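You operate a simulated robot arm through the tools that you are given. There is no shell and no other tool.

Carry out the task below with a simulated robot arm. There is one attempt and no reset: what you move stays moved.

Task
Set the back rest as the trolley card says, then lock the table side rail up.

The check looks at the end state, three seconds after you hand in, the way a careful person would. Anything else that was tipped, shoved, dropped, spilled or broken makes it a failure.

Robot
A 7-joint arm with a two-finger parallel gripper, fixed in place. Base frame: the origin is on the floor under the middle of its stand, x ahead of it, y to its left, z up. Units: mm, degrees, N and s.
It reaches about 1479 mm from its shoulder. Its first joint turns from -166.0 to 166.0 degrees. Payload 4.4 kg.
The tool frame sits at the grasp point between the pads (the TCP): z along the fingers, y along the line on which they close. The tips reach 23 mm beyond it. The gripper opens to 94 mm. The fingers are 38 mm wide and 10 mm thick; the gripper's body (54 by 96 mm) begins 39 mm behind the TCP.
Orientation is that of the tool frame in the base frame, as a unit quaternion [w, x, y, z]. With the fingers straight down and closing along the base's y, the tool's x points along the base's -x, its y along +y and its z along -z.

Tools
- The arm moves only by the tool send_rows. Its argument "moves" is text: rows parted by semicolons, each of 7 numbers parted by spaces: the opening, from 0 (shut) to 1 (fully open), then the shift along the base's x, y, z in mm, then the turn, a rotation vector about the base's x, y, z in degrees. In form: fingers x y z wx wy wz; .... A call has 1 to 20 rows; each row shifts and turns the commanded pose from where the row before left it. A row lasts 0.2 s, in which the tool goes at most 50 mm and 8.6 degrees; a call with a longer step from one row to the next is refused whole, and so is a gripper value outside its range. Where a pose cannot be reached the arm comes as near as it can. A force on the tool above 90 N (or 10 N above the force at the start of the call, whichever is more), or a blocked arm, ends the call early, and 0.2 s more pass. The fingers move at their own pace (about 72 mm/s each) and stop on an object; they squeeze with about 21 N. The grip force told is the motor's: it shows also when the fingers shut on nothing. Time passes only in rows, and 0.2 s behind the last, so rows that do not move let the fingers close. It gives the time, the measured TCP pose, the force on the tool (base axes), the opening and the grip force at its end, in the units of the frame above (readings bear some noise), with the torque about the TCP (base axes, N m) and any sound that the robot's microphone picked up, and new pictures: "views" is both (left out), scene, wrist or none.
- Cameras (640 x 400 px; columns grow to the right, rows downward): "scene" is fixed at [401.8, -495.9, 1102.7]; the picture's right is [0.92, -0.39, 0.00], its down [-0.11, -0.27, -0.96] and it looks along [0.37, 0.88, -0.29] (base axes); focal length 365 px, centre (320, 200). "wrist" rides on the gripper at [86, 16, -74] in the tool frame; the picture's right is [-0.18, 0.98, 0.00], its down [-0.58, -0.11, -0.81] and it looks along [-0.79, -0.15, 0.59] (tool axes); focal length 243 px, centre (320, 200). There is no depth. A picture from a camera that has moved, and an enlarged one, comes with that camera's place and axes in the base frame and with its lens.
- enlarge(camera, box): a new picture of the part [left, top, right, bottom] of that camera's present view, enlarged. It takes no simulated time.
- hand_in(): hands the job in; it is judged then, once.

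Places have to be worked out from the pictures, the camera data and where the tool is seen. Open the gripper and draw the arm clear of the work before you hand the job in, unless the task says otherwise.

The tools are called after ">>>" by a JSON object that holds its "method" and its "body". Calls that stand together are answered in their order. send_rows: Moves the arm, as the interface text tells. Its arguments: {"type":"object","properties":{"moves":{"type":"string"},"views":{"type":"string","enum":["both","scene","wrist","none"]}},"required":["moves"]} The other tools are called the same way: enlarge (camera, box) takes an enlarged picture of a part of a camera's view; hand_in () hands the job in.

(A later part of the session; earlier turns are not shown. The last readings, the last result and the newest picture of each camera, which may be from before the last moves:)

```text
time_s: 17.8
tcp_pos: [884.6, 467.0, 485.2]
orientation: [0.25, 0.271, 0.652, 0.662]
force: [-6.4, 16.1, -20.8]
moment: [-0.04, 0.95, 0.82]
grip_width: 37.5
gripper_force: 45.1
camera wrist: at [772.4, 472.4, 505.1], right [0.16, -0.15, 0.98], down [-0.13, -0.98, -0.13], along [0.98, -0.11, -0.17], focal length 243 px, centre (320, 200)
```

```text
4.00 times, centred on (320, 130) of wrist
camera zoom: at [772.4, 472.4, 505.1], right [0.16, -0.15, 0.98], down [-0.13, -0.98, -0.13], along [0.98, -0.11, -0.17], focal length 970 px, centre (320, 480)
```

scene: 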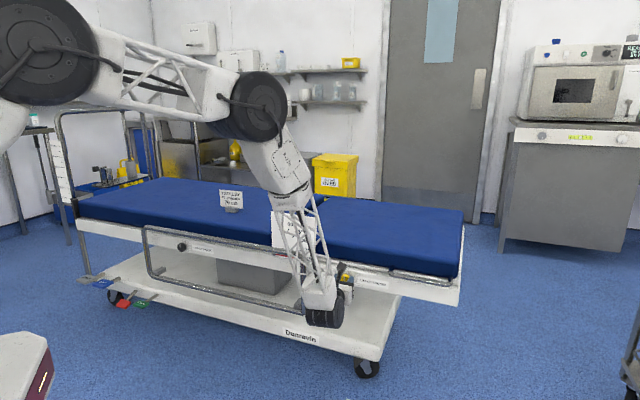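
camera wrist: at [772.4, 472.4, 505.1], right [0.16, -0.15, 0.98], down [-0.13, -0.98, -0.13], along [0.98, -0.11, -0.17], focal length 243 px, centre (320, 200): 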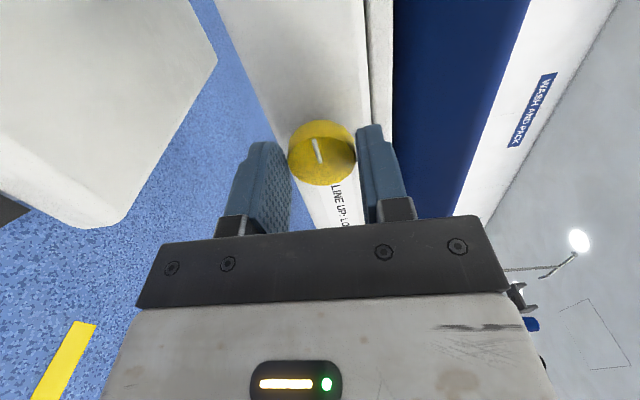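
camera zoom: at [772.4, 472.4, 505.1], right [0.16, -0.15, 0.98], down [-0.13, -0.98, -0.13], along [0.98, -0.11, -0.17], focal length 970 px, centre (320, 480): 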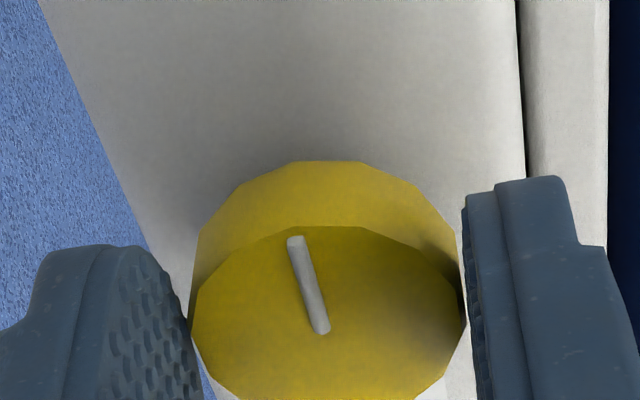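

The line has returned to its original angle relative to the fingers, so the knob reached its counter-clockwise stop about 90° round, which is unlocked. I open, back straight off and check.

>>> {"method": "send_rows", "body": {"moves": "0.5 0 0 0 0 0 0;1 0 0 0 0 0 0;1 0 0 0 0 0 0;1 -10.3 -10.9 0 0 0 0;1 -20.6 -21.8 0 0 0 0;1 -20.6 -21.8 0 0 0 0;1 -20.6 -21.8 0 0 0 0;1 0 0 0 0 0 0", "views": "both"}}

>>> {"method": "enlarge", "body": {"camera": "wrist", "box": [240, 0, 480, 150]}}

>>> {"method": "enlarge", "body": {"camera": "scene", "box": [320, 230, 480, 330]}}

```text
time_s: 19.6
tcp_pos: [814.9, 390.9, 484.9]
orientation: [0.25, 0.272, 0.652, 0.663]
force: [-0.5, -0.5, 0.4]
moment: [0.04, -0.01, -0.01]
grip_width: 93.9
gripper_force: 0.1
camera wrist: at [701.0, 396.0, 505.2], right [0.16, -0.15, 0.98], down [-0.13, -0.98, -0.13], along [0.98, -0.11, -0.18], focal length 243 px, centre (320, 200)
```

scene: 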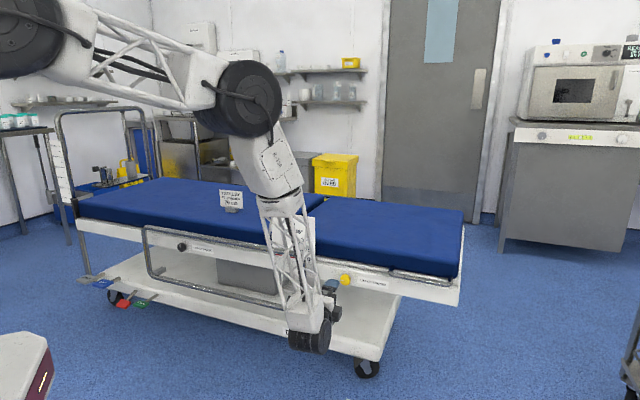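
wrist: 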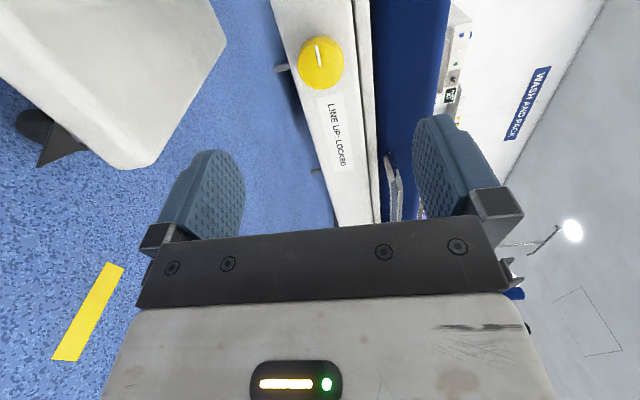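

```text
2.67 times, centred on (360, 75) of wrist
camera zoom: at [701.0, 396.0, 505.2], right [0.16, -0.15, 0.98], down [-0.13, -0.98, -0.13], along [0.98, -0.11, -0.18], focal length 647 px, centre (213, 533)
```

zoom: 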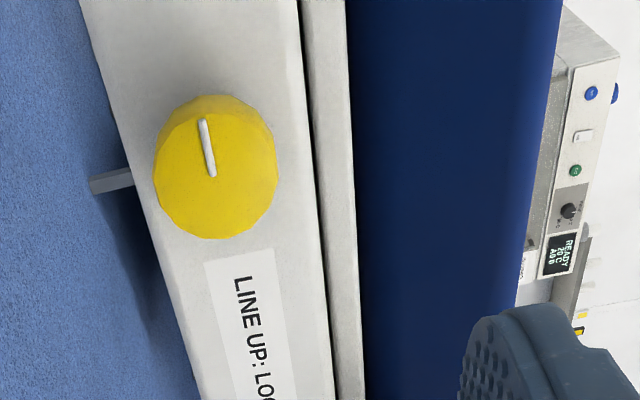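

```text
4.00 times, centred on (400, 280) of scene
camera zoom: at [401.8, -495.9, 1102.7], right [0.92, -0.39, 0.0], down [-0.11, -0.27, -0.96], along [0.37, 0.88, -0.29], focal length 1460 px, centre (0, -120)
```

zoom: 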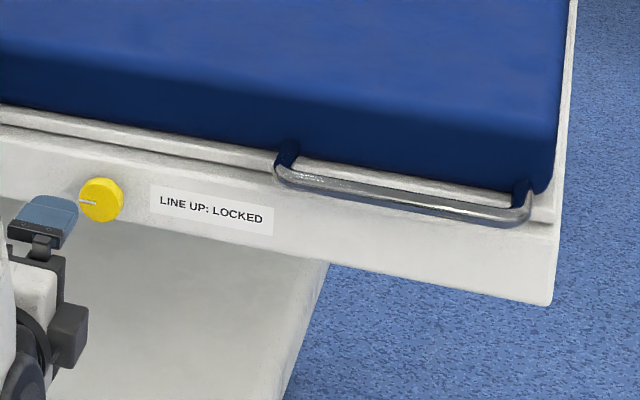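

The knob line now points sideways, so the back rest is unlocked. I recalibrated the scene camera on the knob, which puts the handle bar's middle near (1070, 299, 543). The fingers already close vertically, so I move in front of the handle, 80 mm off, with the opening reduced.

>>> {"method": "send_rows", "body": {"moves": "0.7 33.2 -24.9 9.7 0 0 -0.1;0.6 33.2 -24.9 9.7 0 0 -0.1;0.6 33.2 -24.9 9.7 0 0 -0.1;0.6 33.2 -24.9 9.7 0 0 -0.1;0.6 33.2 -24.9 9.7 0 0 -0.1;0.6 33.2 -24.9 9.7 0 0 -0.2;0.6 0 0 0 0 0 0", "views": "both"}}

>>> {"method": "enlarge", "body": {"camera": "wrist", "box": [260, 0, 500, 150]}}

>>> {"method": "enlarge", "body": {"camera": "scene", "box": [340, 230, 500, 330]}}

```text
time_s: 21.2
tcp_pos: [1013.1, 240.7, 544.0]
orientation: [0.253, 0.277, 0.65, 0.661]
force: [-0.4, -0.3, 1.1]
moment: [0.0, 0.0, 0.04]
grip_width: 56.2
gripper_force: 0.0
camera wrist: at [900.3, 247.6, 564.1], right [0.16, -0.15, 0.98], down [-0.14, -0.98, -0.13], along [0.98, -0.12, -0.18], focal length 243 px, centre (320, 200)
```

scene: 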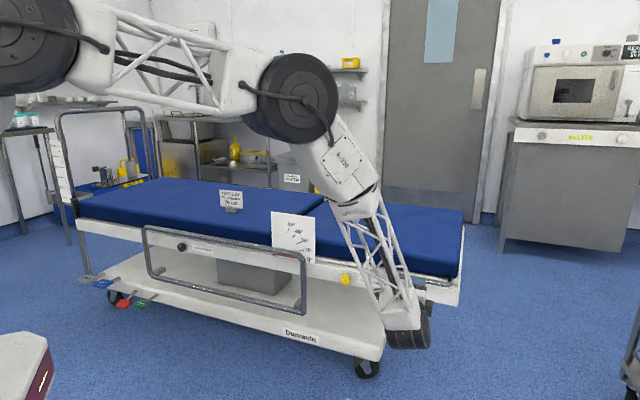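
wrist: 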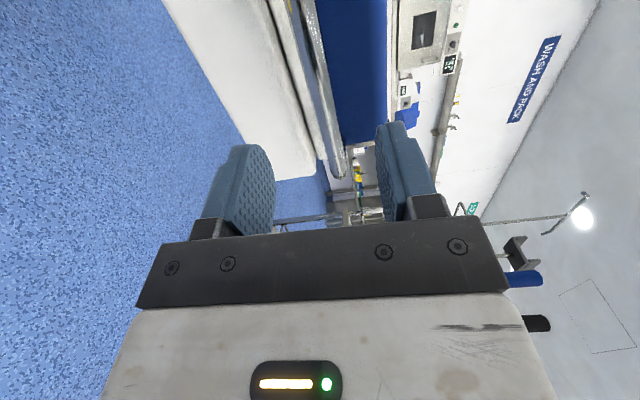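

```text
2.67 times, centred on (380, 75) of wrist
camera zoom: at [900.3, 247.6, 564.1], right [0.16, -0.15, 0.98], down [-0.14, -0.98, -0.13], along [0.98, -0.12, -0.18], focal length 647 px, centre (160, 533)
```

zoom: 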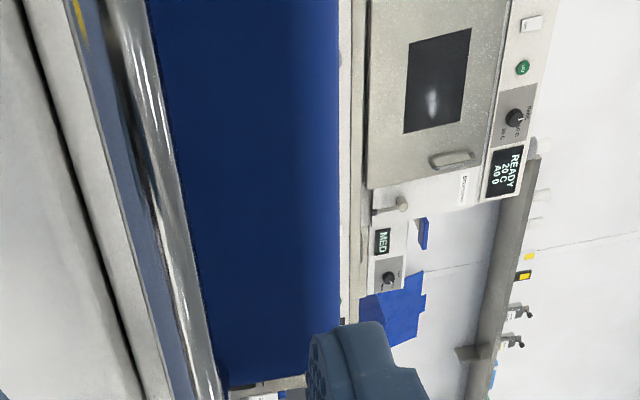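

```text
4.00 times, centred on (420, 280) of scene
camera zoom: at [401.8, -495.9, 1102.7], right [0.92, -0.39, 0.0], down [-0.11, -0.27, -0.96], along [0.37, 0.88, -0.29], focal length 1460 px, centre (-80, -120)
```

zoom: 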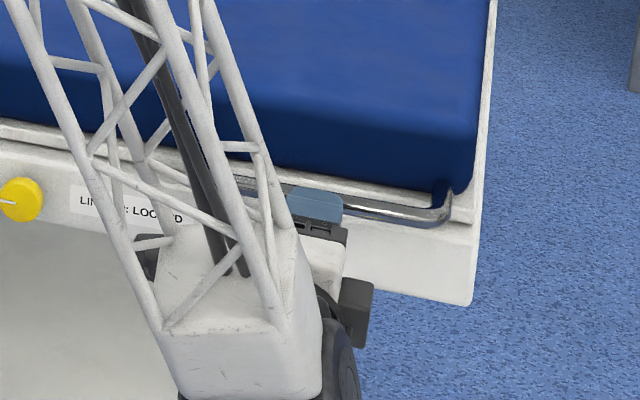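

From the wrist view the bar lies about 80 mm ahead and 3 mm above the TCP, with the tool rolled about 2° off it. I correct the roll, narrow the opening, advance 68 mm in steps and close gently.

>>> {"method": "send_rows", "body": {"moves": "0.5 13.9 14.4 1.5 -1.39 -1.44 0;0.5 13.9 14.4 1.5 0 0 0;0.5 9.7 10.1 0 0 0 0;0.5 6.9 7.2 0 0 0 0;0.5 2.8 2.9 0 0 0 0;0.5 0 0 0 0 0 0", "views": "both"}}

>>> {"method": "enlarge", "body": {"camera": "wrist", "box": [220, 60, 460, 210]}}

>>> {"method": "enlarge", "body": {"camera": "scene", "box": [380, 250, 460, 300]}}

```text
time_s: 22.6
tcp_pos: [1060.4, 290.0, 546.4]
orientation: [0.265, 0.264, 0.655, 0.657]
force: [0.0, 0.5, 0.8]
moment: [-0.01, 0.02, 0.01]
grip_width: 47.2
gripper_force: 0.1
camera wrist: at [946.7, 297.2, 563.6], right [0.13, -0.13, 0.98], down [-0.14, -0.98, -0.11], along [0.98, -0.12, -0.15], focal length 243 px, centre (320, 200)
```

scene: 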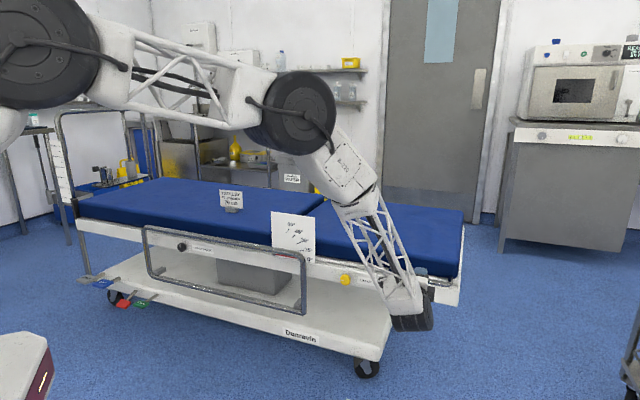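
wrist: 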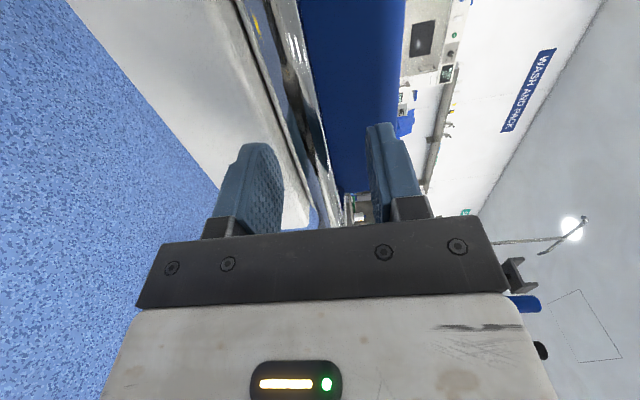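

```text
2.67 times, centred on (340, 135) of wrist
camera zoom: at [946.7, 297.2, 563.6], right [0.13, -0.13, 0.98], down [-0.14, -0.98, -0.11], along [0.98, -0.12, -0.15], focal length 647 px, centre (267, 373)
```

zoom: 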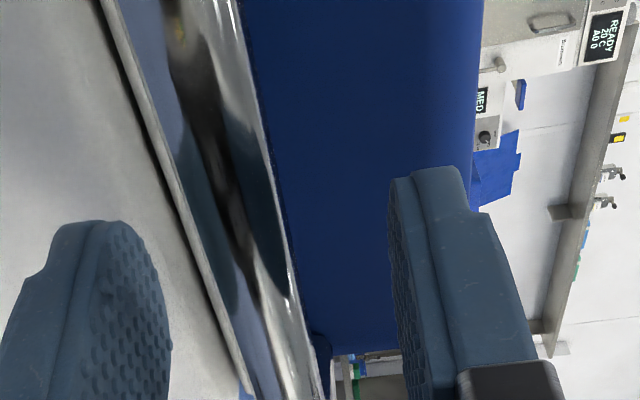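

```text
8.00 times, centred on (420, 275) of scene
camera zoom: at [401.8, -495.9, 1102.7], right [0.92, -0.39, 0.0], down [-0.11, -0.27, -0.96], along [0.37, 0.88, -0.29], focal length 2919 px, centre (-480, -400)
```

zoom: 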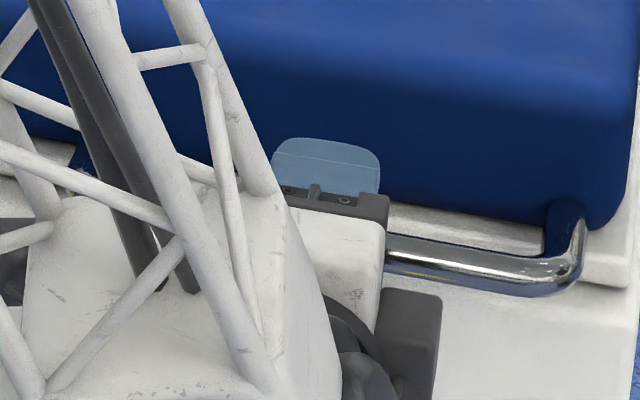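

The bar runs between the fingers, roughly centred. I close on it and check the grip.

>>> {"method": "send_rows", "body": {"moves": "0.3 0 0 -1 0 0 0;0.15 0 0 0 0 0 0;0.05 0 0 0 0 0 0;0.0 0 0 0 0 0 0;0.0 0 0 0 0 0 0", "views": "wrist"}}

>>> {"method": "enlarge", "body": {"camera": "wrist", "box": [220, 60, 460, 210]}}

```text
time_s: 23.8
tcp_pos: [1060.2, 290.9, 545.7]
orientation: [0.264, 0.266, 0.655, 0.657]
force: [1.5, -0.3, -2.0]
moment: [-0.57, -0.5, 0.0]
grip_width: 15.5
gripper_force: 45.4
camera wrist: at [946.6, 297.2, 562.6], right [0.13, -0.13, 0.98], down [-0.14, -0.98, -0.11], along [0.98, -0.12, -0.15], focal length 243 px, centre (320, 200)
```

wrist: 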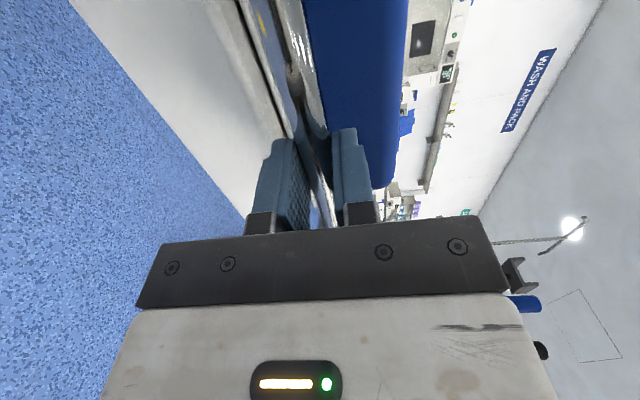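

```text
2.67 times, centred on (340, 135) of wrist
camera zoom: at [946.6, 297.2, 562.6], right [0.13, -0.13, 0.98], down [-0.14, -0.98, -0.11], along [0.98, -0.12, -0.15], focal length 647 px, centre (267, 373)
```

zoom: 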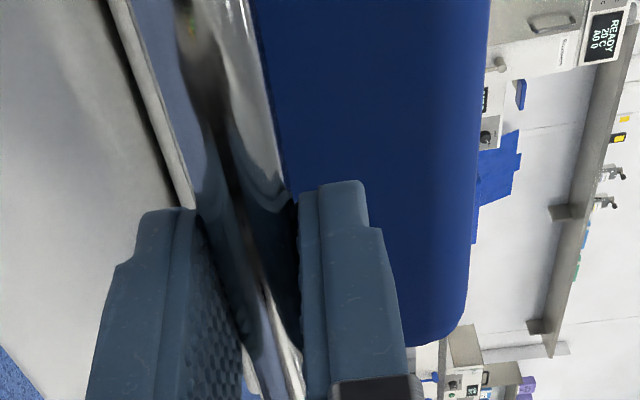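

The grip holds at 15.5 mm with almost no force. I lift the first 3° along the arc around the hinge (radius about 511 mm) and feel the load.

>>> {"method": "send_rows", "body": {"moves": "0 -0.29 0.28 13.37 -1.042 -1.079 0;0 -0.54 0.52 13.36 -1.042 -1.079 0;0 0 0 0 0 0 0", "views": "scene"}}

>>> {"method": "enlarge", "body": {"camera": "scene", "box": [250, 200, 350, 262]}}

```text
time_s: 24.6
tcp_pos: [1059.2, 290.6, 572.2]
orientation: [0.28, 0.248, 0.662, 0.65]
force: [-11.7, 13.2, -2.7]
moment: [-0.14, -0.11, -0.1]
grip_width: 15.9
gripper_force: 44.9
```

scene: 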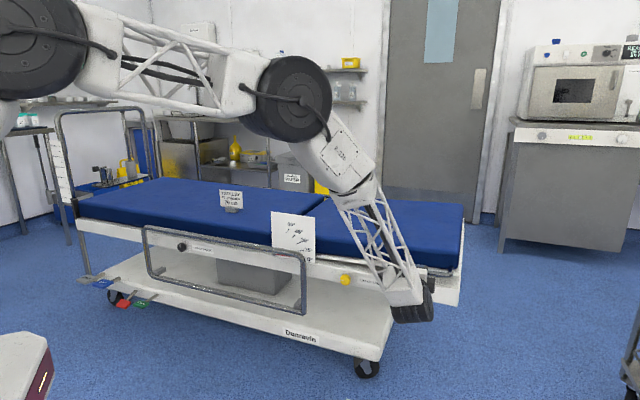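

```text
6.40 times, centred on (300, 231) of scene
camera zoom: at [401.8, -495.9, 1102.7], right [0.92, -0.39, 0.0], down [-0.11, -0.27, -0.96], along [0.37, 0.88, -0.29], focal length 2335 px, centre (448, 2)
```

zoom: 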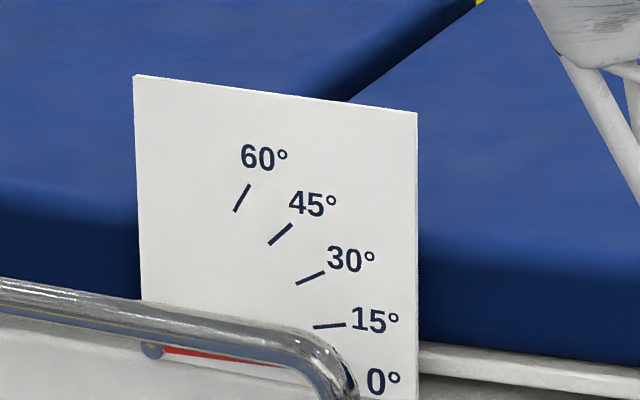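

The back rest is nearly weightless and follows. There is about 17 N of leftward pull, so the hinge is a little lower than I assumed. I continue to about 11° with a corrected arc.

>>> {"method": "send_rows", "body": {"moves": "0 -2.24 2.17 17.73 -1.389 -1.439 0;0 -1.96 1.90 17.65 -1.389 -1.439 0;0 -2.41 2.33 17.54 -1.389 -1.439 0;0 -2.85 2.75 17.42 -1.389 -1.439 0;0 0 0 0 0 0 0", "views": "scene"}}

>>> {"method": "enlarge", "body": {"camera": "scene", "box": [250, 200, 350, 262]}}

```text
time_s: 25.8
tcp_pos: [1050.5, 299.0, 644.1]
orientation: [0.327, 0.2, 0.677, 0.628]
force: [4.4, -11.7, 5.4]
moment: [0.06, -0.07, -0.41]
grip_width: 15.9
gripper_force: 44.8
```

scene: 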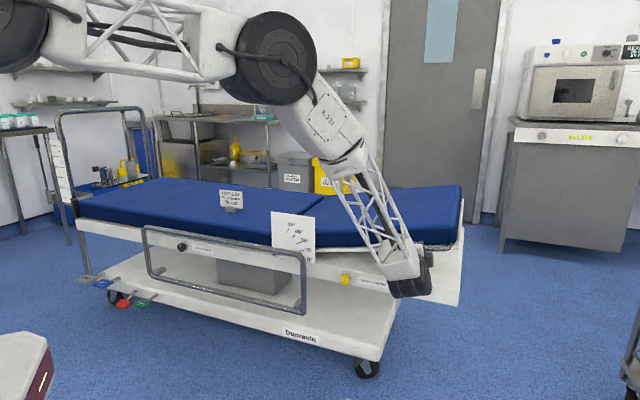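

```text
6.40 times, centred on (300, 231) of scene
camera zoom: at [401.8, -495.9, 1102.7], right [0.92, -0.39, 0.0], down [-0.11, -0.27, -0.96], along [0.37, 0.88, -0.29], focal length 2335 px, centre (448, 2)
```

zoom: 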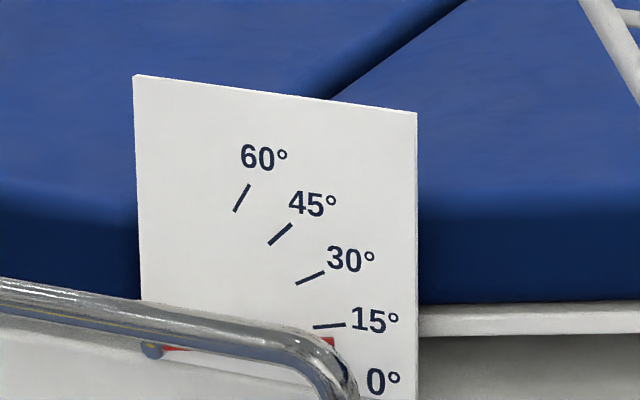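

The pointer follows, now at about 11–12°, and loads are small. I continue to about 25°.

>>> {"method": "send_rows", "body": {"moves": "0 -2.52 2.43 17.32 -1.389 -1.439 0;0 -3.54 3.42 17.16 -1.389 -1.439 0;0 -3.97 3.83 16.97 -1.389 -1.439 0;0 -4.39 4.24 16.78 -1.389 -1.439 0;0 -4.81 4.65 16.55 -1.389 -1.439 0;0 -5.22 5.04 16.30 -1.389 -1.439 0;0 -5.62 5.43 16.04 -1.389 -1.439 0;0 0 0 0 0 0 0", "views": "both"}}

>>> {"method": "enlarge", "body": {"camera": "scene", "box": [250, 200, 350, 262]}}

```text
time_s: 27.6
tcp_pos: [1021.8, 330.0, 760.5]
orientation: [0.401, 0.116, 0.697, 0.584]
force: [18.1, 2.4, 11.9]
moment: [1.41, 1.06, -0.42]
grip_width: 15.9
gripper_force: 45.0
camera wrist: at [907.6, 336.0, 739.6], right [-0.18, 0.17, 0.97], down [-0.15, -0.98, 0.14], along [0.97, -0.12, 0.2], focal length 243 px, centre (320, 200)
```

scene: 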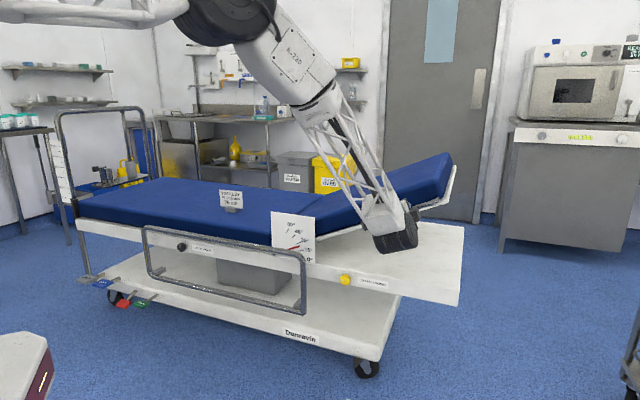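
wrist: 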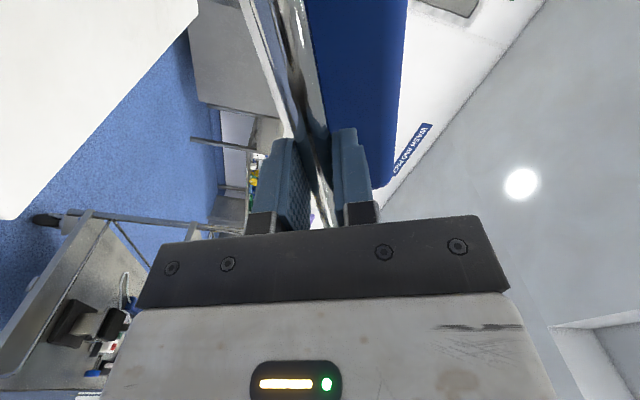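

```text
6.40 times, centred on (300, 231) of scene
camera zoom: at [401.8, -495.9, 1102.7], right [0.92, -0.39, 0.0], down [-0.11, -0.27, -0.96], along [0.37, 0.88, -0.29], focal length 2335 px, centre (448, 2)
```

zoom: 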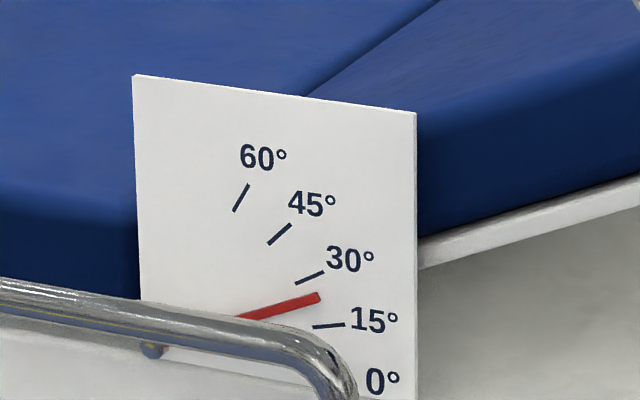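

The pointer reads about 25°. A little roll torque shows the tool is slightly over-rotated, so I ease that and continue to about 37°.

>>> {"method": "send_rows", "body": {"moves": "0 -5.32 5.14 16.2 -0.695 -0.719 0;0 -6.42 6.20 15.45 -1.042 -1.079 0;0 -6.80 6.57 15.14 -1.389 -1.439 0;0 -7.18 6.93 14.80 -1.389 -1.439 0;0 -7.55 7.29 14.44 -1.389 -1.439 0;0 -7.90 7.63 14.06 -1.389 -1.439 0;0 0 0 0 0 0 0", "views": "both"}}

>>> {"method": "enlarge", "body": {"camera": "scene", "box": [250, 200, 350, 262]}}

```text
time_s: 29.2
tcp_pos: [979.1, 368.2, 849.0]
orientation: [0.452, 0.052, 0.704, 0.546]
force: [15.7, 4.9, 1.4]
moment: [-1.01, -1.49, -0.48]
grip_width: 16.0
gripper_force: 44.3
camera wrist: at [870.2, 371.5, 813.0], right [-0.3, 0.29, 0.91], down [-0.17, -0.95, 0.25], along [0.94, -0.08, 0.34], focal length 243 px, centre (320, 200)
```

scene: 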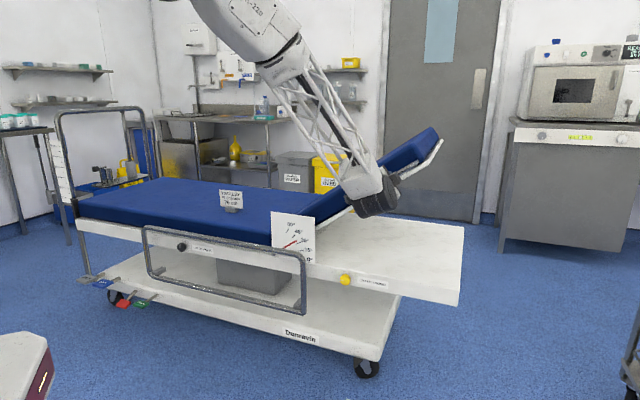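
wrist: 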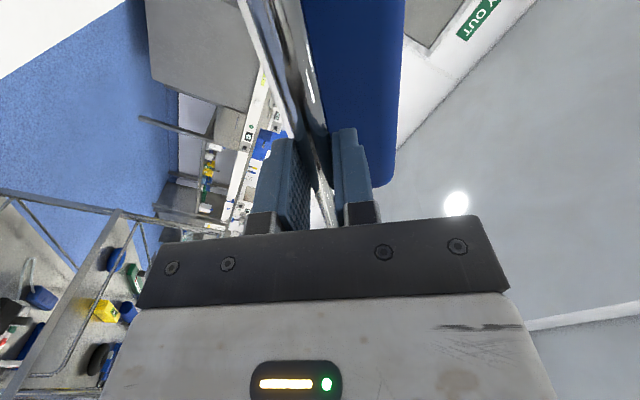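

```text
6.40 times, centred on (300, 231) of scene
camera zoom: at [401.8, -495.9, 1102.7], right [0.92, -0.39, 0.0], down [-0.11, -0.27, -0.96], along [0.37, 0.88, -0.29], focal length 2335 px, centre (448, 2)
```

zoom: 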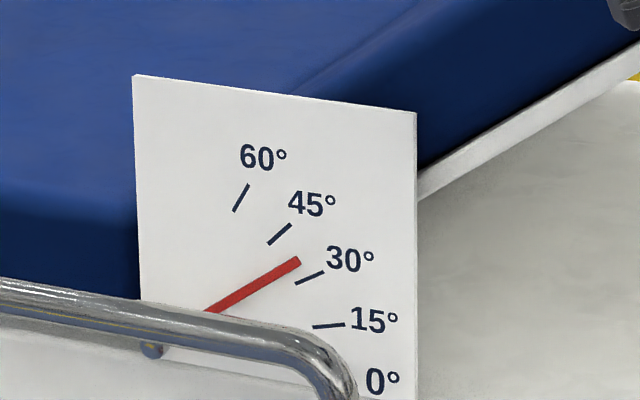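

The pointer is at about 36°, with light loads. I go about 8° further and re-read.

>>> {"method": "send_rows", "body": {"moves": "0 -7.4 7.1 14.2 -1.737 -1.798 0;0 -8.26 7.98 13.66 -1.737 -1.798 0;0 -8.60 8.30 13.26 -1.389 -1.439 0;0 -8.93 8.62 12.84 -1.389 -1.439 0;0 0 0 0 0 0 0", "views": "scene"}}

>>> {"method": "enlarge", "body": {"camera": "scene", "box": [260, 205, 324, 245]}}

```text
time_s: 30.4
tcp_pos: [945.4, 400.7, 903.1]
orientation: [0.492, -0.004, 0.707, 0.508]
force: [3.8, 28.4, -14.3]
moment: [1.16, 1.32, 0.12]
grip_width: 16.1
gripper_force: 44.9
```

scene: 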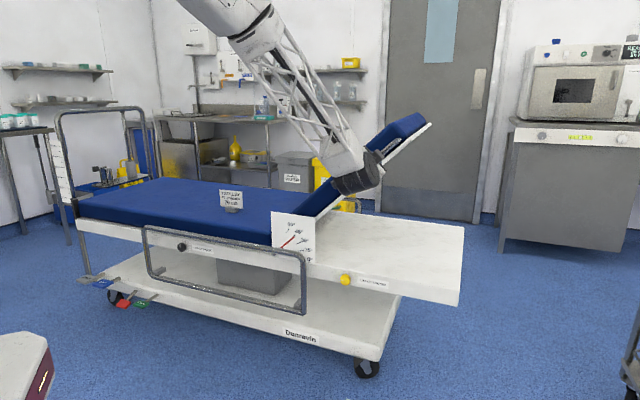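

```text
10.00 times, centred on (292, 225) of scene
camera zoom: at [401.8, -495.9, 1102.7], right [0.92, -0.39, 0.0], down [-0.11, -0.27, -0.96], along [0.37, 0.88, -0.29], focal length 3649 px, centre (600, -50)
```

zoom: 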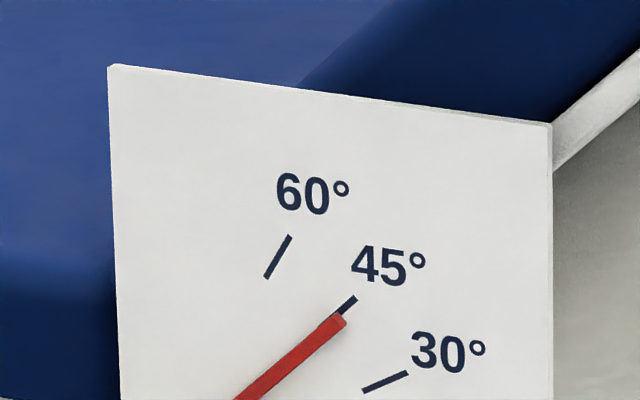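

The pointer is now close to the 45° tick. I zoom in tightly to compare it with the tick.

>>> {"method": "enlarge", "body": {"camera": "scene", "box": [268, 228, 300, 248]}}

>>> {"method": "enlarge", "body": {"camera": "scene", "box": [266, 228, 314, 258]}}

```text
16.00 times, centred on (284, 238) of scene
camera zoom: at [401.8, -495.9, 1102.7], right [0.92, -0.39, 0.0], down [-0.11, -0.27, -0.96], along [0.37, 0.88, -0.29], focal length 5838 px, centre (896, -408)
```

zoom: 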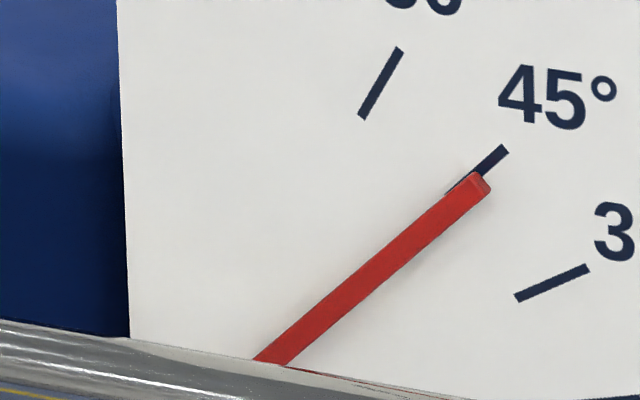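

```text
13.33 times, centred on (290, 243) of scene
camera zoom: at [401.8, -495.9, 1102.7], right [0.92, -0.39, 0.0], down [-0.11, -0.27, -0.96], along [0.37, 0.88, -0.29], focal length 4865 px, centre (720, -373)
```

zoom: 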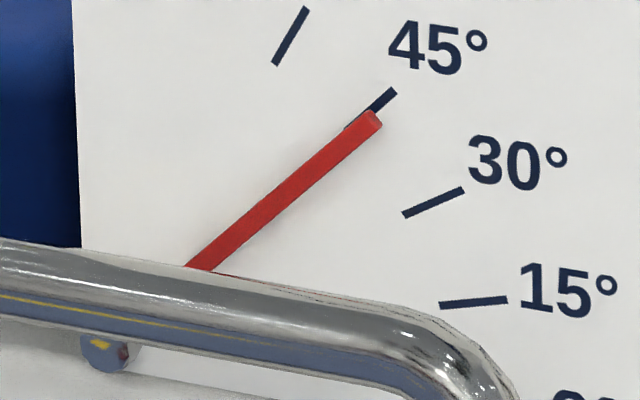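

The pointer reads about 44°. I move roughly 1° further along the arc and relieve the small inward and roll loads.

>>> {"method": "send_rows", "body": {"moves": "0 -4.0 6.0 5.7 0.3 0.3 0;0 0 0 0 0 0 0;0 0 0 0 0 0 0", "views": "scene"}}

>>> {"method": "enlarge", "body": {"camera": "scene", "box": [264, 225.5, 304, 250.5]}}

```text
time_s: 31.2
tcp_pos: [941.7, 406.2, 908.0]
orientation: [0.491, 0.0, 0.707, 0.509]
force: [-25.3, -15.2, -17.3]
moment: [-1.39, -1.02, 0.13]
grip_width: 16.3
gripper_force: 45.1
```

scene: 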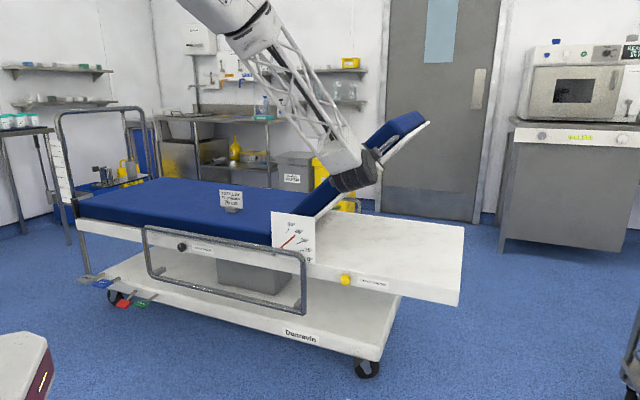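

```text
16.00 times, centred on (284, 238) of scene
camera zoom: at [401.8, -495.9, 1102.7], right [0.92, -0.39, 0.0], down [-0.11, -0.27, -0.96], along [0.37, 0.88, -0.29], focal length 5838 px, centre (896, -408)
```

zoom: 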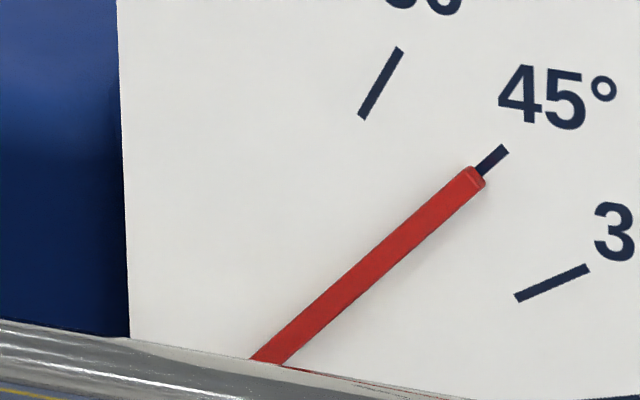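

The pointer is now in line with the 45° tick. I relieve the leftover side load before letting go.

>>> {"method": "send_rows", "body": {"moves": "0 -0.8 -0.8 -0.5 -0.3 -0.3 0;0 0 0 0 0 0 0", "views": "none"}}

```text
time_s: 31.8
tcp_pos: [942.4, 406.5, 909.6]
orientation: [0.493, -0.004, 0.706, 0.508]
force: [-1.9, 11.5, -17.5]
moment: [-1.38, -1.11, 0.11]
grip_width: 15.9
gripper_force: 45.1
```

Loads are small. I open just slightly, keeping the fingers around the bar as a catch, and watch whether the back rest stays.

>>> {"method": "send_rows", "body": {"moves": "0.26 0 0 0 0 0 0;0.26 0 0 0 0 0 0;0.26 0 0 0 0 0 0;0.26 0 0 0 0 0 0;0.26 0 0 0 0 0 0", "views": "wrist"}}

>>> {"method": "enlarge", "body": {"camera": "scene", "box": [264, 225.5, 304, 250.5]}}

>>> {"method": "enlarge", "body": {"camera": "wrist", "box": [220, 60, 460, 210]}}

```text
time_s: 33.0
tcp_pos: [941.9, 405.8, 909.3]
orientation: [0.493, -0.003, 0.706, 0.508]
force: [-0.7, -0.4, 0.5]
moment: [-0.02, -0.03, -0.01]
grip_width: 24.4
gripper_force: 0.1
camera wrist: at [837.1, 403.4, 860.6], right [-0.4, 0.38, 0.83], down [-0.21, -0.92, 0.33], along [0.89, -0.04, 0.45], focal length 243 px, centre (320, 200)
```

wrist: 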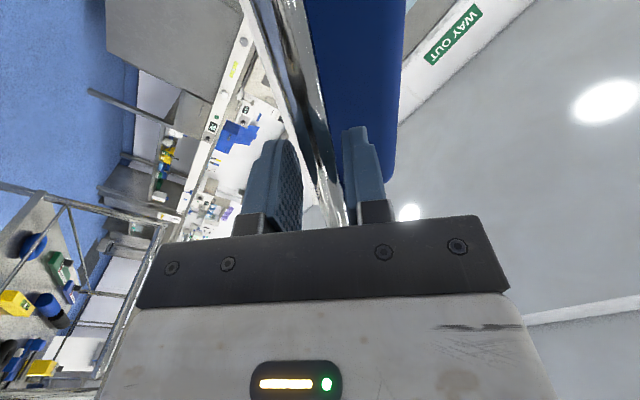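

```text
16.00 times, centred on (284, 238) of scene
camera zoom: at [401.8, -495.9, 1102.7], right [0.92, -0.39, 0.0], down [-0.11, -0.27, -0.96], along [0.37, 0.88, -0.29], focal length 5838 px, centre (896, -408)
```

zoom: 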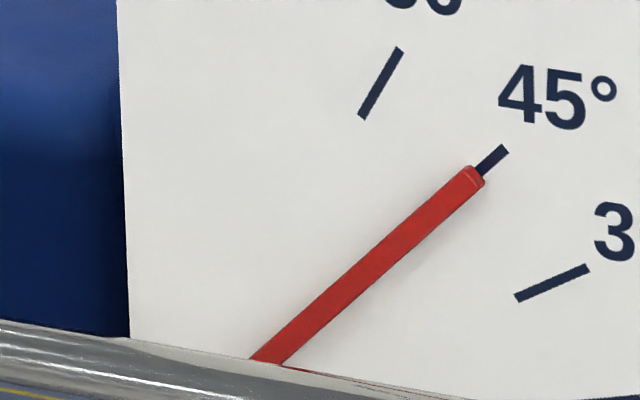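

```text
2.67 times, centred on (340, 135) of wrist
camera zoom: at [837.1, 403.4, 860.6], right [-0.4, 0.38, 0.83], down [-0.21, -0.92, 0.33], along [0.89, -0.04, 0.45], focal length 647 px, centre (267, 373)
```

zoom: 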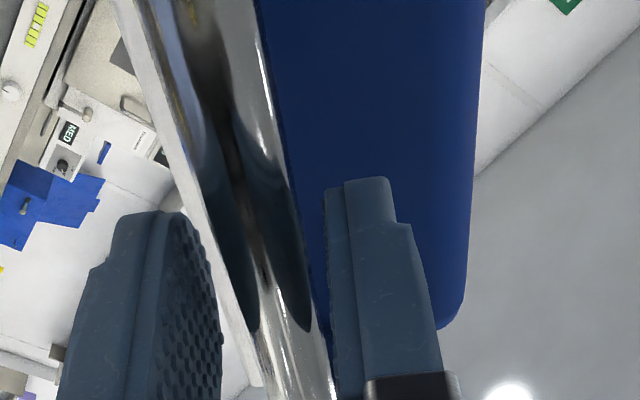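

The back rest stays at 45° on its own with zero force on the tool. I open, withdraw straight back, then go down to the yellow knob again with the roll back to where I left the knob.

>>> {"method": "send_rows", "body": {"moves": "0.5 0 0 0 0 0 0;0.5 0 0 0 0 0 0;0.6 -13.9 -14.4 0 0 0 0;0.8 -27.8 -28.8 0 0 0 0;1 -27.8 -28.8 0 0 0 0;1 0 0 0 0 0 0", "views": "both"}}

>>> {"method": "enlarge", "body": {"camera": "scene", "box": [264, 225.5, 304, 250.5]}}

```text
time_s: 34.4
tcp_pos: [870.2, 334.6, 908.3]
orientation: [0.493, -0.003, 0.706, 0.508]
force: [0.4, -0.3, -0.2]
moment: [-0.03, -0.01, -0.04]
grip_width: 93.9
gripper_force: 0.0
camera wrist: at [766.9, 331.6, 860.3], right [-0.4, 0.38, 0.83], down [-0.21, -0.92, 0.33], along [0.89, -0.04, 0.45], focal length 243 px, centre (320, 200)
```

scene: 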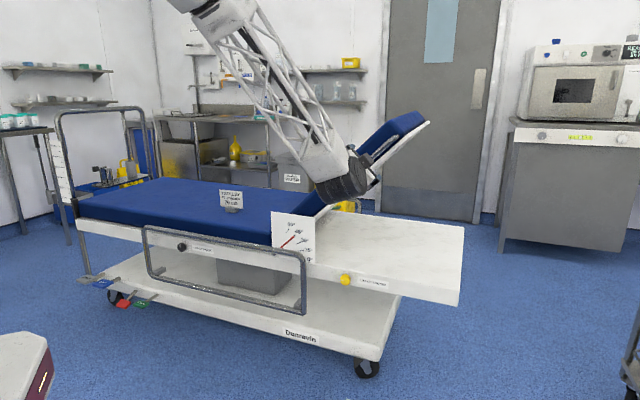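
wrist: 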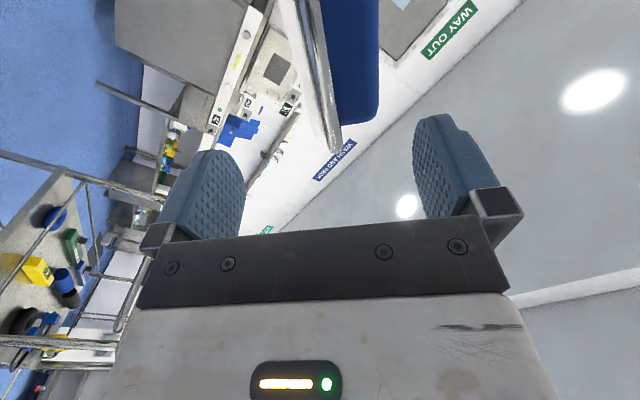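

```text
16.00 times, centred on (284, 238) of scene
camera zoom: at [401.8, -495.9, 1102.7], right [0.92, -0.39, 0.0], down [-0.11, -0.27, -0.96], along [0.37, 0.88, -0.29], focal length 5838 px, centre (896, -408)
```

zoom: 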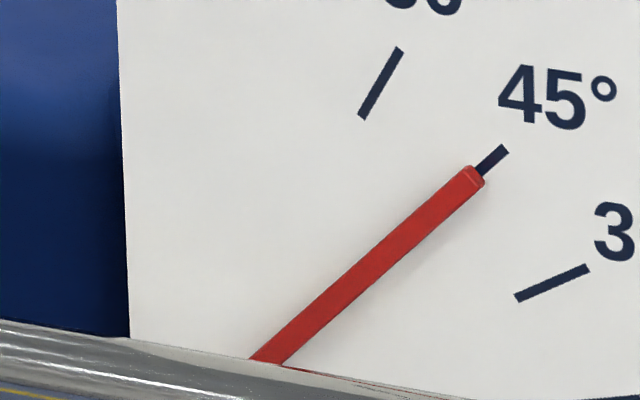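

The pointer is unchanged after withdrawal. I go down in front of the yellow knob and roll back 46°.

>>> {"method": "send_rows", "body": {"moves": "1 -4.41 6.45 -42.4 5.37 5.56 0;1 -4.41 6.45 -42.4 5.37 5.56 0;1 -4.41 6.45 -42.4 5.37 5.56 0;1 -4.41 6.45 -42.4 5.37 5.56 0;1 -4.41 6.45 -42.4 5.37 5.56 0;1 -4.41 6.45 -42.4 5.37 5.56 0;1 -4.41 6.45 -42.4 0 0 0;1 -4.41 6.45 -42.4 0 0 0;1 -4.41 6.45 -42.4 0 0 0;1 -4.41 6.45 -42.4 0 0 0;1 0 0 0 0 0 0", "views": "both"}}

>>> {"method": "enlarge", "body": {"camera": "wrist", "box": [240, 0, 400, 100]}}

```text
time_s: 36.8
tcp_pos: [826.4, 399.7, 483.7]
orientation: [0.254, 0.275, 0.651, 0.66]
force: [-0.2, -0.3, 0.9]
moment: [0.0, 0.01, 0.02]
grip_width: 94.1
gripper_force: 0.0
camera wrist: at [714.0, 406.0, 504.1], right [0.15, -0.15, 0.98], down [-0.14, -0.98, -0.13], along [0.98, -0.12, -0.17], focal length 243 px, centre (320, 200)
```

scene: 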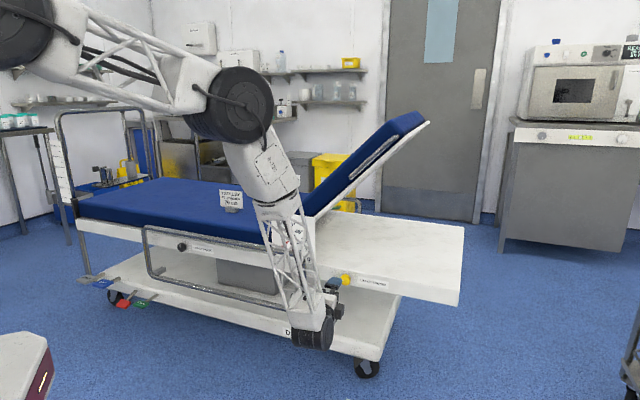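
wrist: 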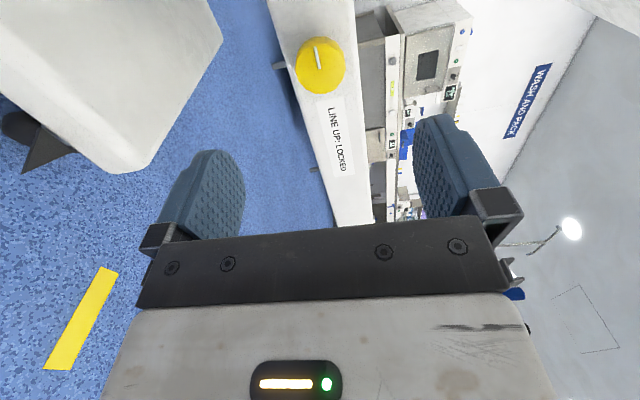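

```text
4.00 times, centred on (320, 50) of wrist
camera zoom: at [714.0, 406.0, 504.1], right [0.15, -0.15, 0.98], down [-0.14, -0.98, -0.13], along [0.98, -0.12, -0.17], focal length 970 px, centre (320, 800)
```

zoom: 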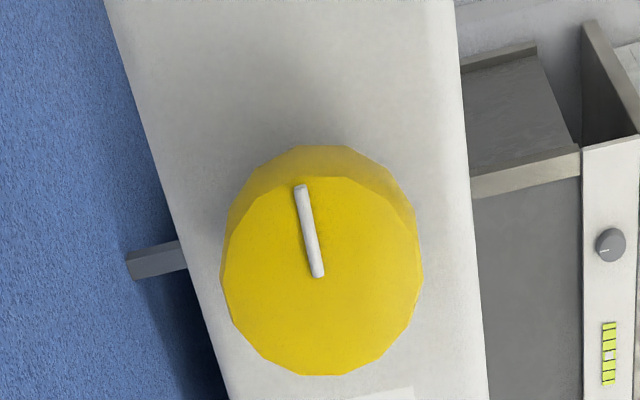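

The knob centre is on the tool axis to within about 3 mm and 103 mm ahead. I approach 90 mm in steps, shifting 1.7 mm left, and close.

>>> {"method": "send_rows", "body": {"moves": "1 16.5 18.9 0.4 0 0 0;1 17.4 18.0 0 0 0 0;1 13.9 14.4 0 0 0 0;1 8.3 8.6 0 0 0 0;1 5.2 5.5 0 0 0 0;0.6 0 0 0 0 0 0;0.4 0 0 0 0 0 0;0.3 0 0 0 0 0 0;0.2 0 0 0 0 0 0;0.2 0 0 0 0 0 0", "views": "wrist"}}

>>> {"method": "enlarge", "body": {"camera": "wrist", "box": [240, 80, 400, 180]}}

```text
time_s: 39.0
tcp_pos: [888.9, 465.1, 486.3]
orientation: [0.254, 0.276, 0.65, 0.661]
force: [7.4, 6.8, -11.7]
moment: [-0.35, 0.36, -0.24]
grip_width: 37.6
gripper_force: 45.5
camera wrist: at [775.2, 470.7, 504.8], right [0.15, -0.15, 0.98], down [-0.14, -0.98, -0.13], along [0.98, -0.12, -0.17], focal length 243 px, centre (320, 200)
```

wrist: 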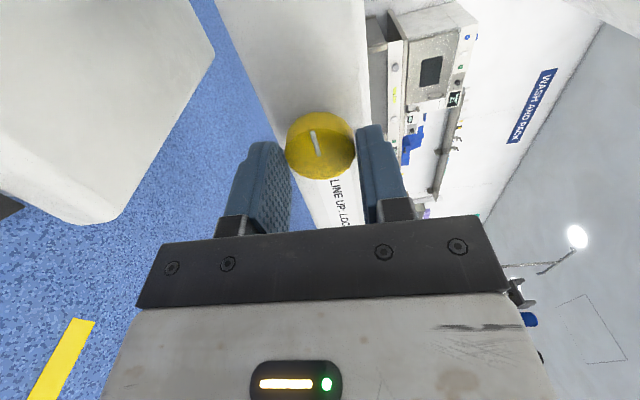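

```text
4.00 times, centred on (320, 130) of wrist
camera zoom: at [775.2, 470.7, 504.8], right [0.15, -0.15, 0.98], down [-0.14, -0.98, -0.13], along [0.98, -0.12, -0.17], focal length 970 px, centre (320, 480)
```

zoom: 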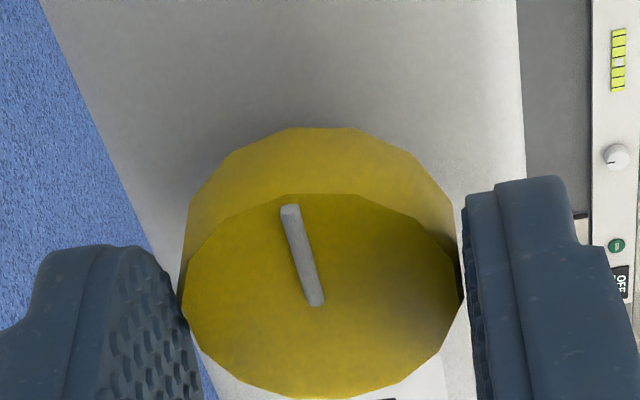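

The knob sits about 4–5 mm left of the tool axis, which matches where I ended last time. I re-open a little, centre on it and close again, so the turn stays free of side load.

>>> {"method": "send_rows", "body": {"moves": "0.55 0 0 0 0 0 0;0.55 -3.2 3.1 -1 0 0 0;0.4 0 0 0 0 0 0;0.3 0 0 0 0 0 0;0.2 0 0 0 0 0 0;0.2 0 0 0 0 0 0", "views": "wrist"}}

>>> {"method": "enlarge", "body": {"camera": "wrist", "box": [240, 80, 400, 180]}}

```text
time_s: 40.4
tcp_pos: [886.6, 467.4, 485.1]
orientation: [0.254, 0.275, 0.65, 0.661]
force: [-4.1, -9.2, 15.5]
moment: [0.15, -0.24, -0.25]
grip_width: 37.7
gripper_force: 44.9
camera wrist: at [772.8, 473.8, 504.7], right [0.15, -0.15, 0.98], down [-0.14, -0.98, -0.13], along [0.98, -0.12, -0.17], focal length 243 px, centre (320, 200)
```

wrist: 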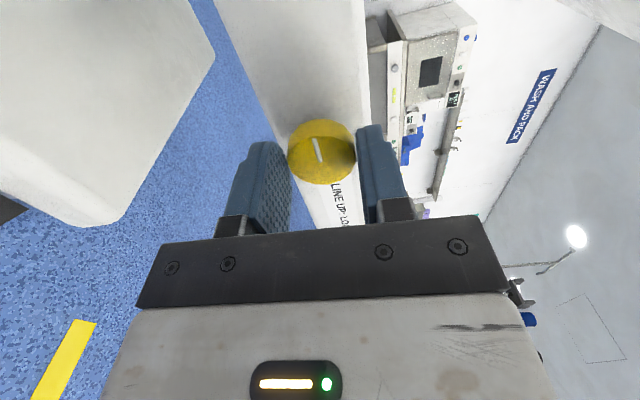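

```text
4.00 times, centred on (320, 130) of wrist
camera zoom: at [772.8, 473.8, 504.7], right [0.15, -0.15, 0.98], down [-0.14, -0.98, -0.13], along [0.98, -0.12, -0.17], focal length 970 px, centre (320, 480)
```

zoom: 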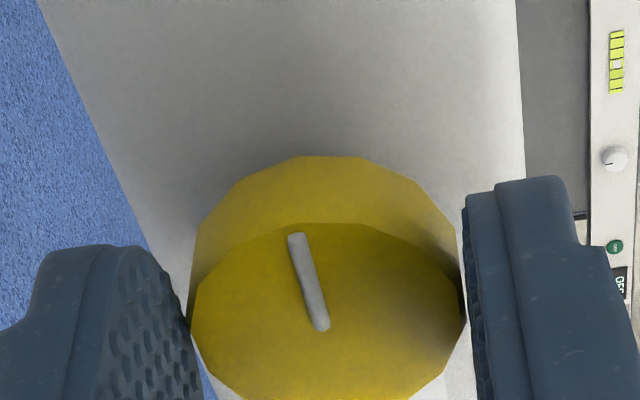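

Centred now with light loads. I turn the knob clockwise back toward line up, the first 40°.

>>> {"method": "send_rows", "body": {"moves": "0.2 0 0 0.5 5.49 5.82 0;0.2 0 0 0 5.49 5.82 0;0.2 0 0 0 5.49 5.82 0;0.2 0 0 0 5.49 5.82 0;0.2 0 0 0 5.49 5.82 0;0.2 0 0 0 0 0 0", "views": "wrist"}}

>>> {"method": "enlarge", "body": {"camera": "wrist", "box": [240, 80, 400, 180]}}

```text
time_s: 41.8
tcp_pos: [888.5, 467.7, 487.0]
orientation: [0.012, 0.483, 0.517, 0.707]
force: [9.7, -29.7, 53.5]
moment: [1.05, -1.34, -0.66]
grip_width: 37.9
gripper_force: 44.9
camera wrist: at [797.8, 451.6, 558.4], right [0.57, -0.55, 0.61], down [-0.3, -0.83, -0.47], along [0.76, 0.08, -0.64], focal length 243 px, centre (320, 200)
```

wrist: 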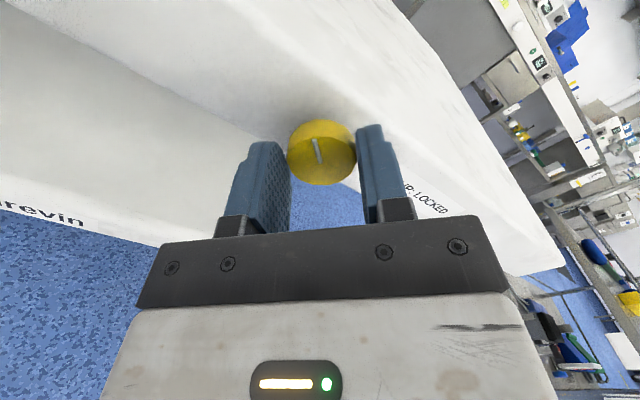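

```text
4.00 times, centred on (320, 130) of wrist
camera zoom: at [797.8, 451.6, 558.4], right [0.57, -0.55, 0.61], down [-0.3, -0.83, -0.47], along [0.76, 0.08, -0.64], focal length 970 px, centre (320, 480)
```

zoom: 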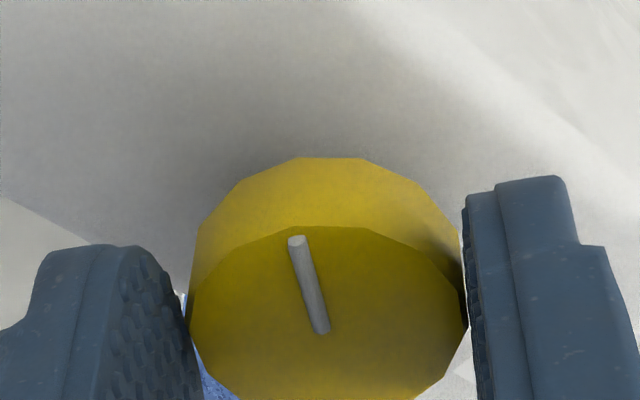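

The knob turns with the fingers, but the grip axis is slightly off, with about 58 N along the closing line. I shift 1.7 mm along that line to relieve it.

>>> {"method": "send_rows", "body": {"moves": "0.2 0.8 -0.8 1.3 0 0 0;0.2 0 0 0 0 0 0", "views": "none"}}

```text
time_s: 42.4
tcp_pos: [887.4, 466.2, 487.6]
orientation: [0.013, 0.481, 0.519, 0.706]
force: [44.6, -0.4, 29.7]
moment: [0.27, -0.54, -0.62]
grip_width: 37.5
gripper_force: 45.0
```

Still about 44 N along the closing line plus some inward pull. I shift a bit more in the same sense.

>>> {"method": "send_rows", "body": {"moves": "0.2 1.4 0 1.1 0 0 0;0.2 0 0 0 0 0 0", "views": "none"}}

```text
time_s: 43.0
tcp_pos: [888.0, 467.7, 487.0]
orientation: [0.013, 0.482, 0.519, 0.706]
force: [33.8, 8.9, 30.4]
moment: [0.46, -0.6, -0.34]
grip_width: 37.8
gripper_force: 45.1
```

The loads are modest but persistent, so I release and re-grip at this angle to clear the stored stress.

>>> {"method": "send_rows", "body": {"moves": "0.45 0 0 0 0 0 0;0.45 0 0 0 0 0 0;0.3 0 0 0 0 0 0;0.2 0 0 0 0 0 0;0.2 0 0 0 0 0 0", "views": "wrist"}}

>>> {"method": "enlarge", "body": {"camera": "wrist", "box": [240, 80, 400, 180]}}

```text
time_s: 44.2
tcp_pos: [887.3, 466.4, 487.1]
orientation: [0.013, 0.483, 0.518, 0.706]
force: [1.6, -29.0, 13.1]
moment: [0.27, -0.37, -0.58]
grip_width: 37.7
gripper_force: 44.6
camera wrist: at [797.9, 450.0, 557.9], right [0.57, -0.55, 0.61], down [-0.3, -0.83, -0.47], along [0.76, 0.08, -0.64], focal length 243 px, centre (320, 200)
```

wrist: 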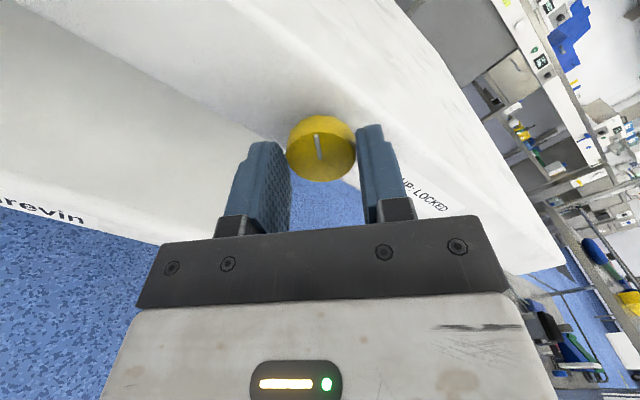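

```text
4.00 times, centred on (320, 130) of wrist
camera zoom: at [797.9, 450.0, 557.9], right [0.57, -0.55, 0.61], down [-0.3, -0.83, -0.47], along [0.76, 0.08, -0.64], focal length 970 px, centre (320, 480)
```

zoom: 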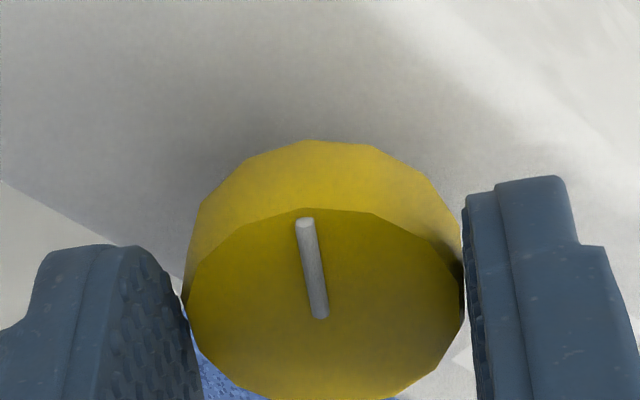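

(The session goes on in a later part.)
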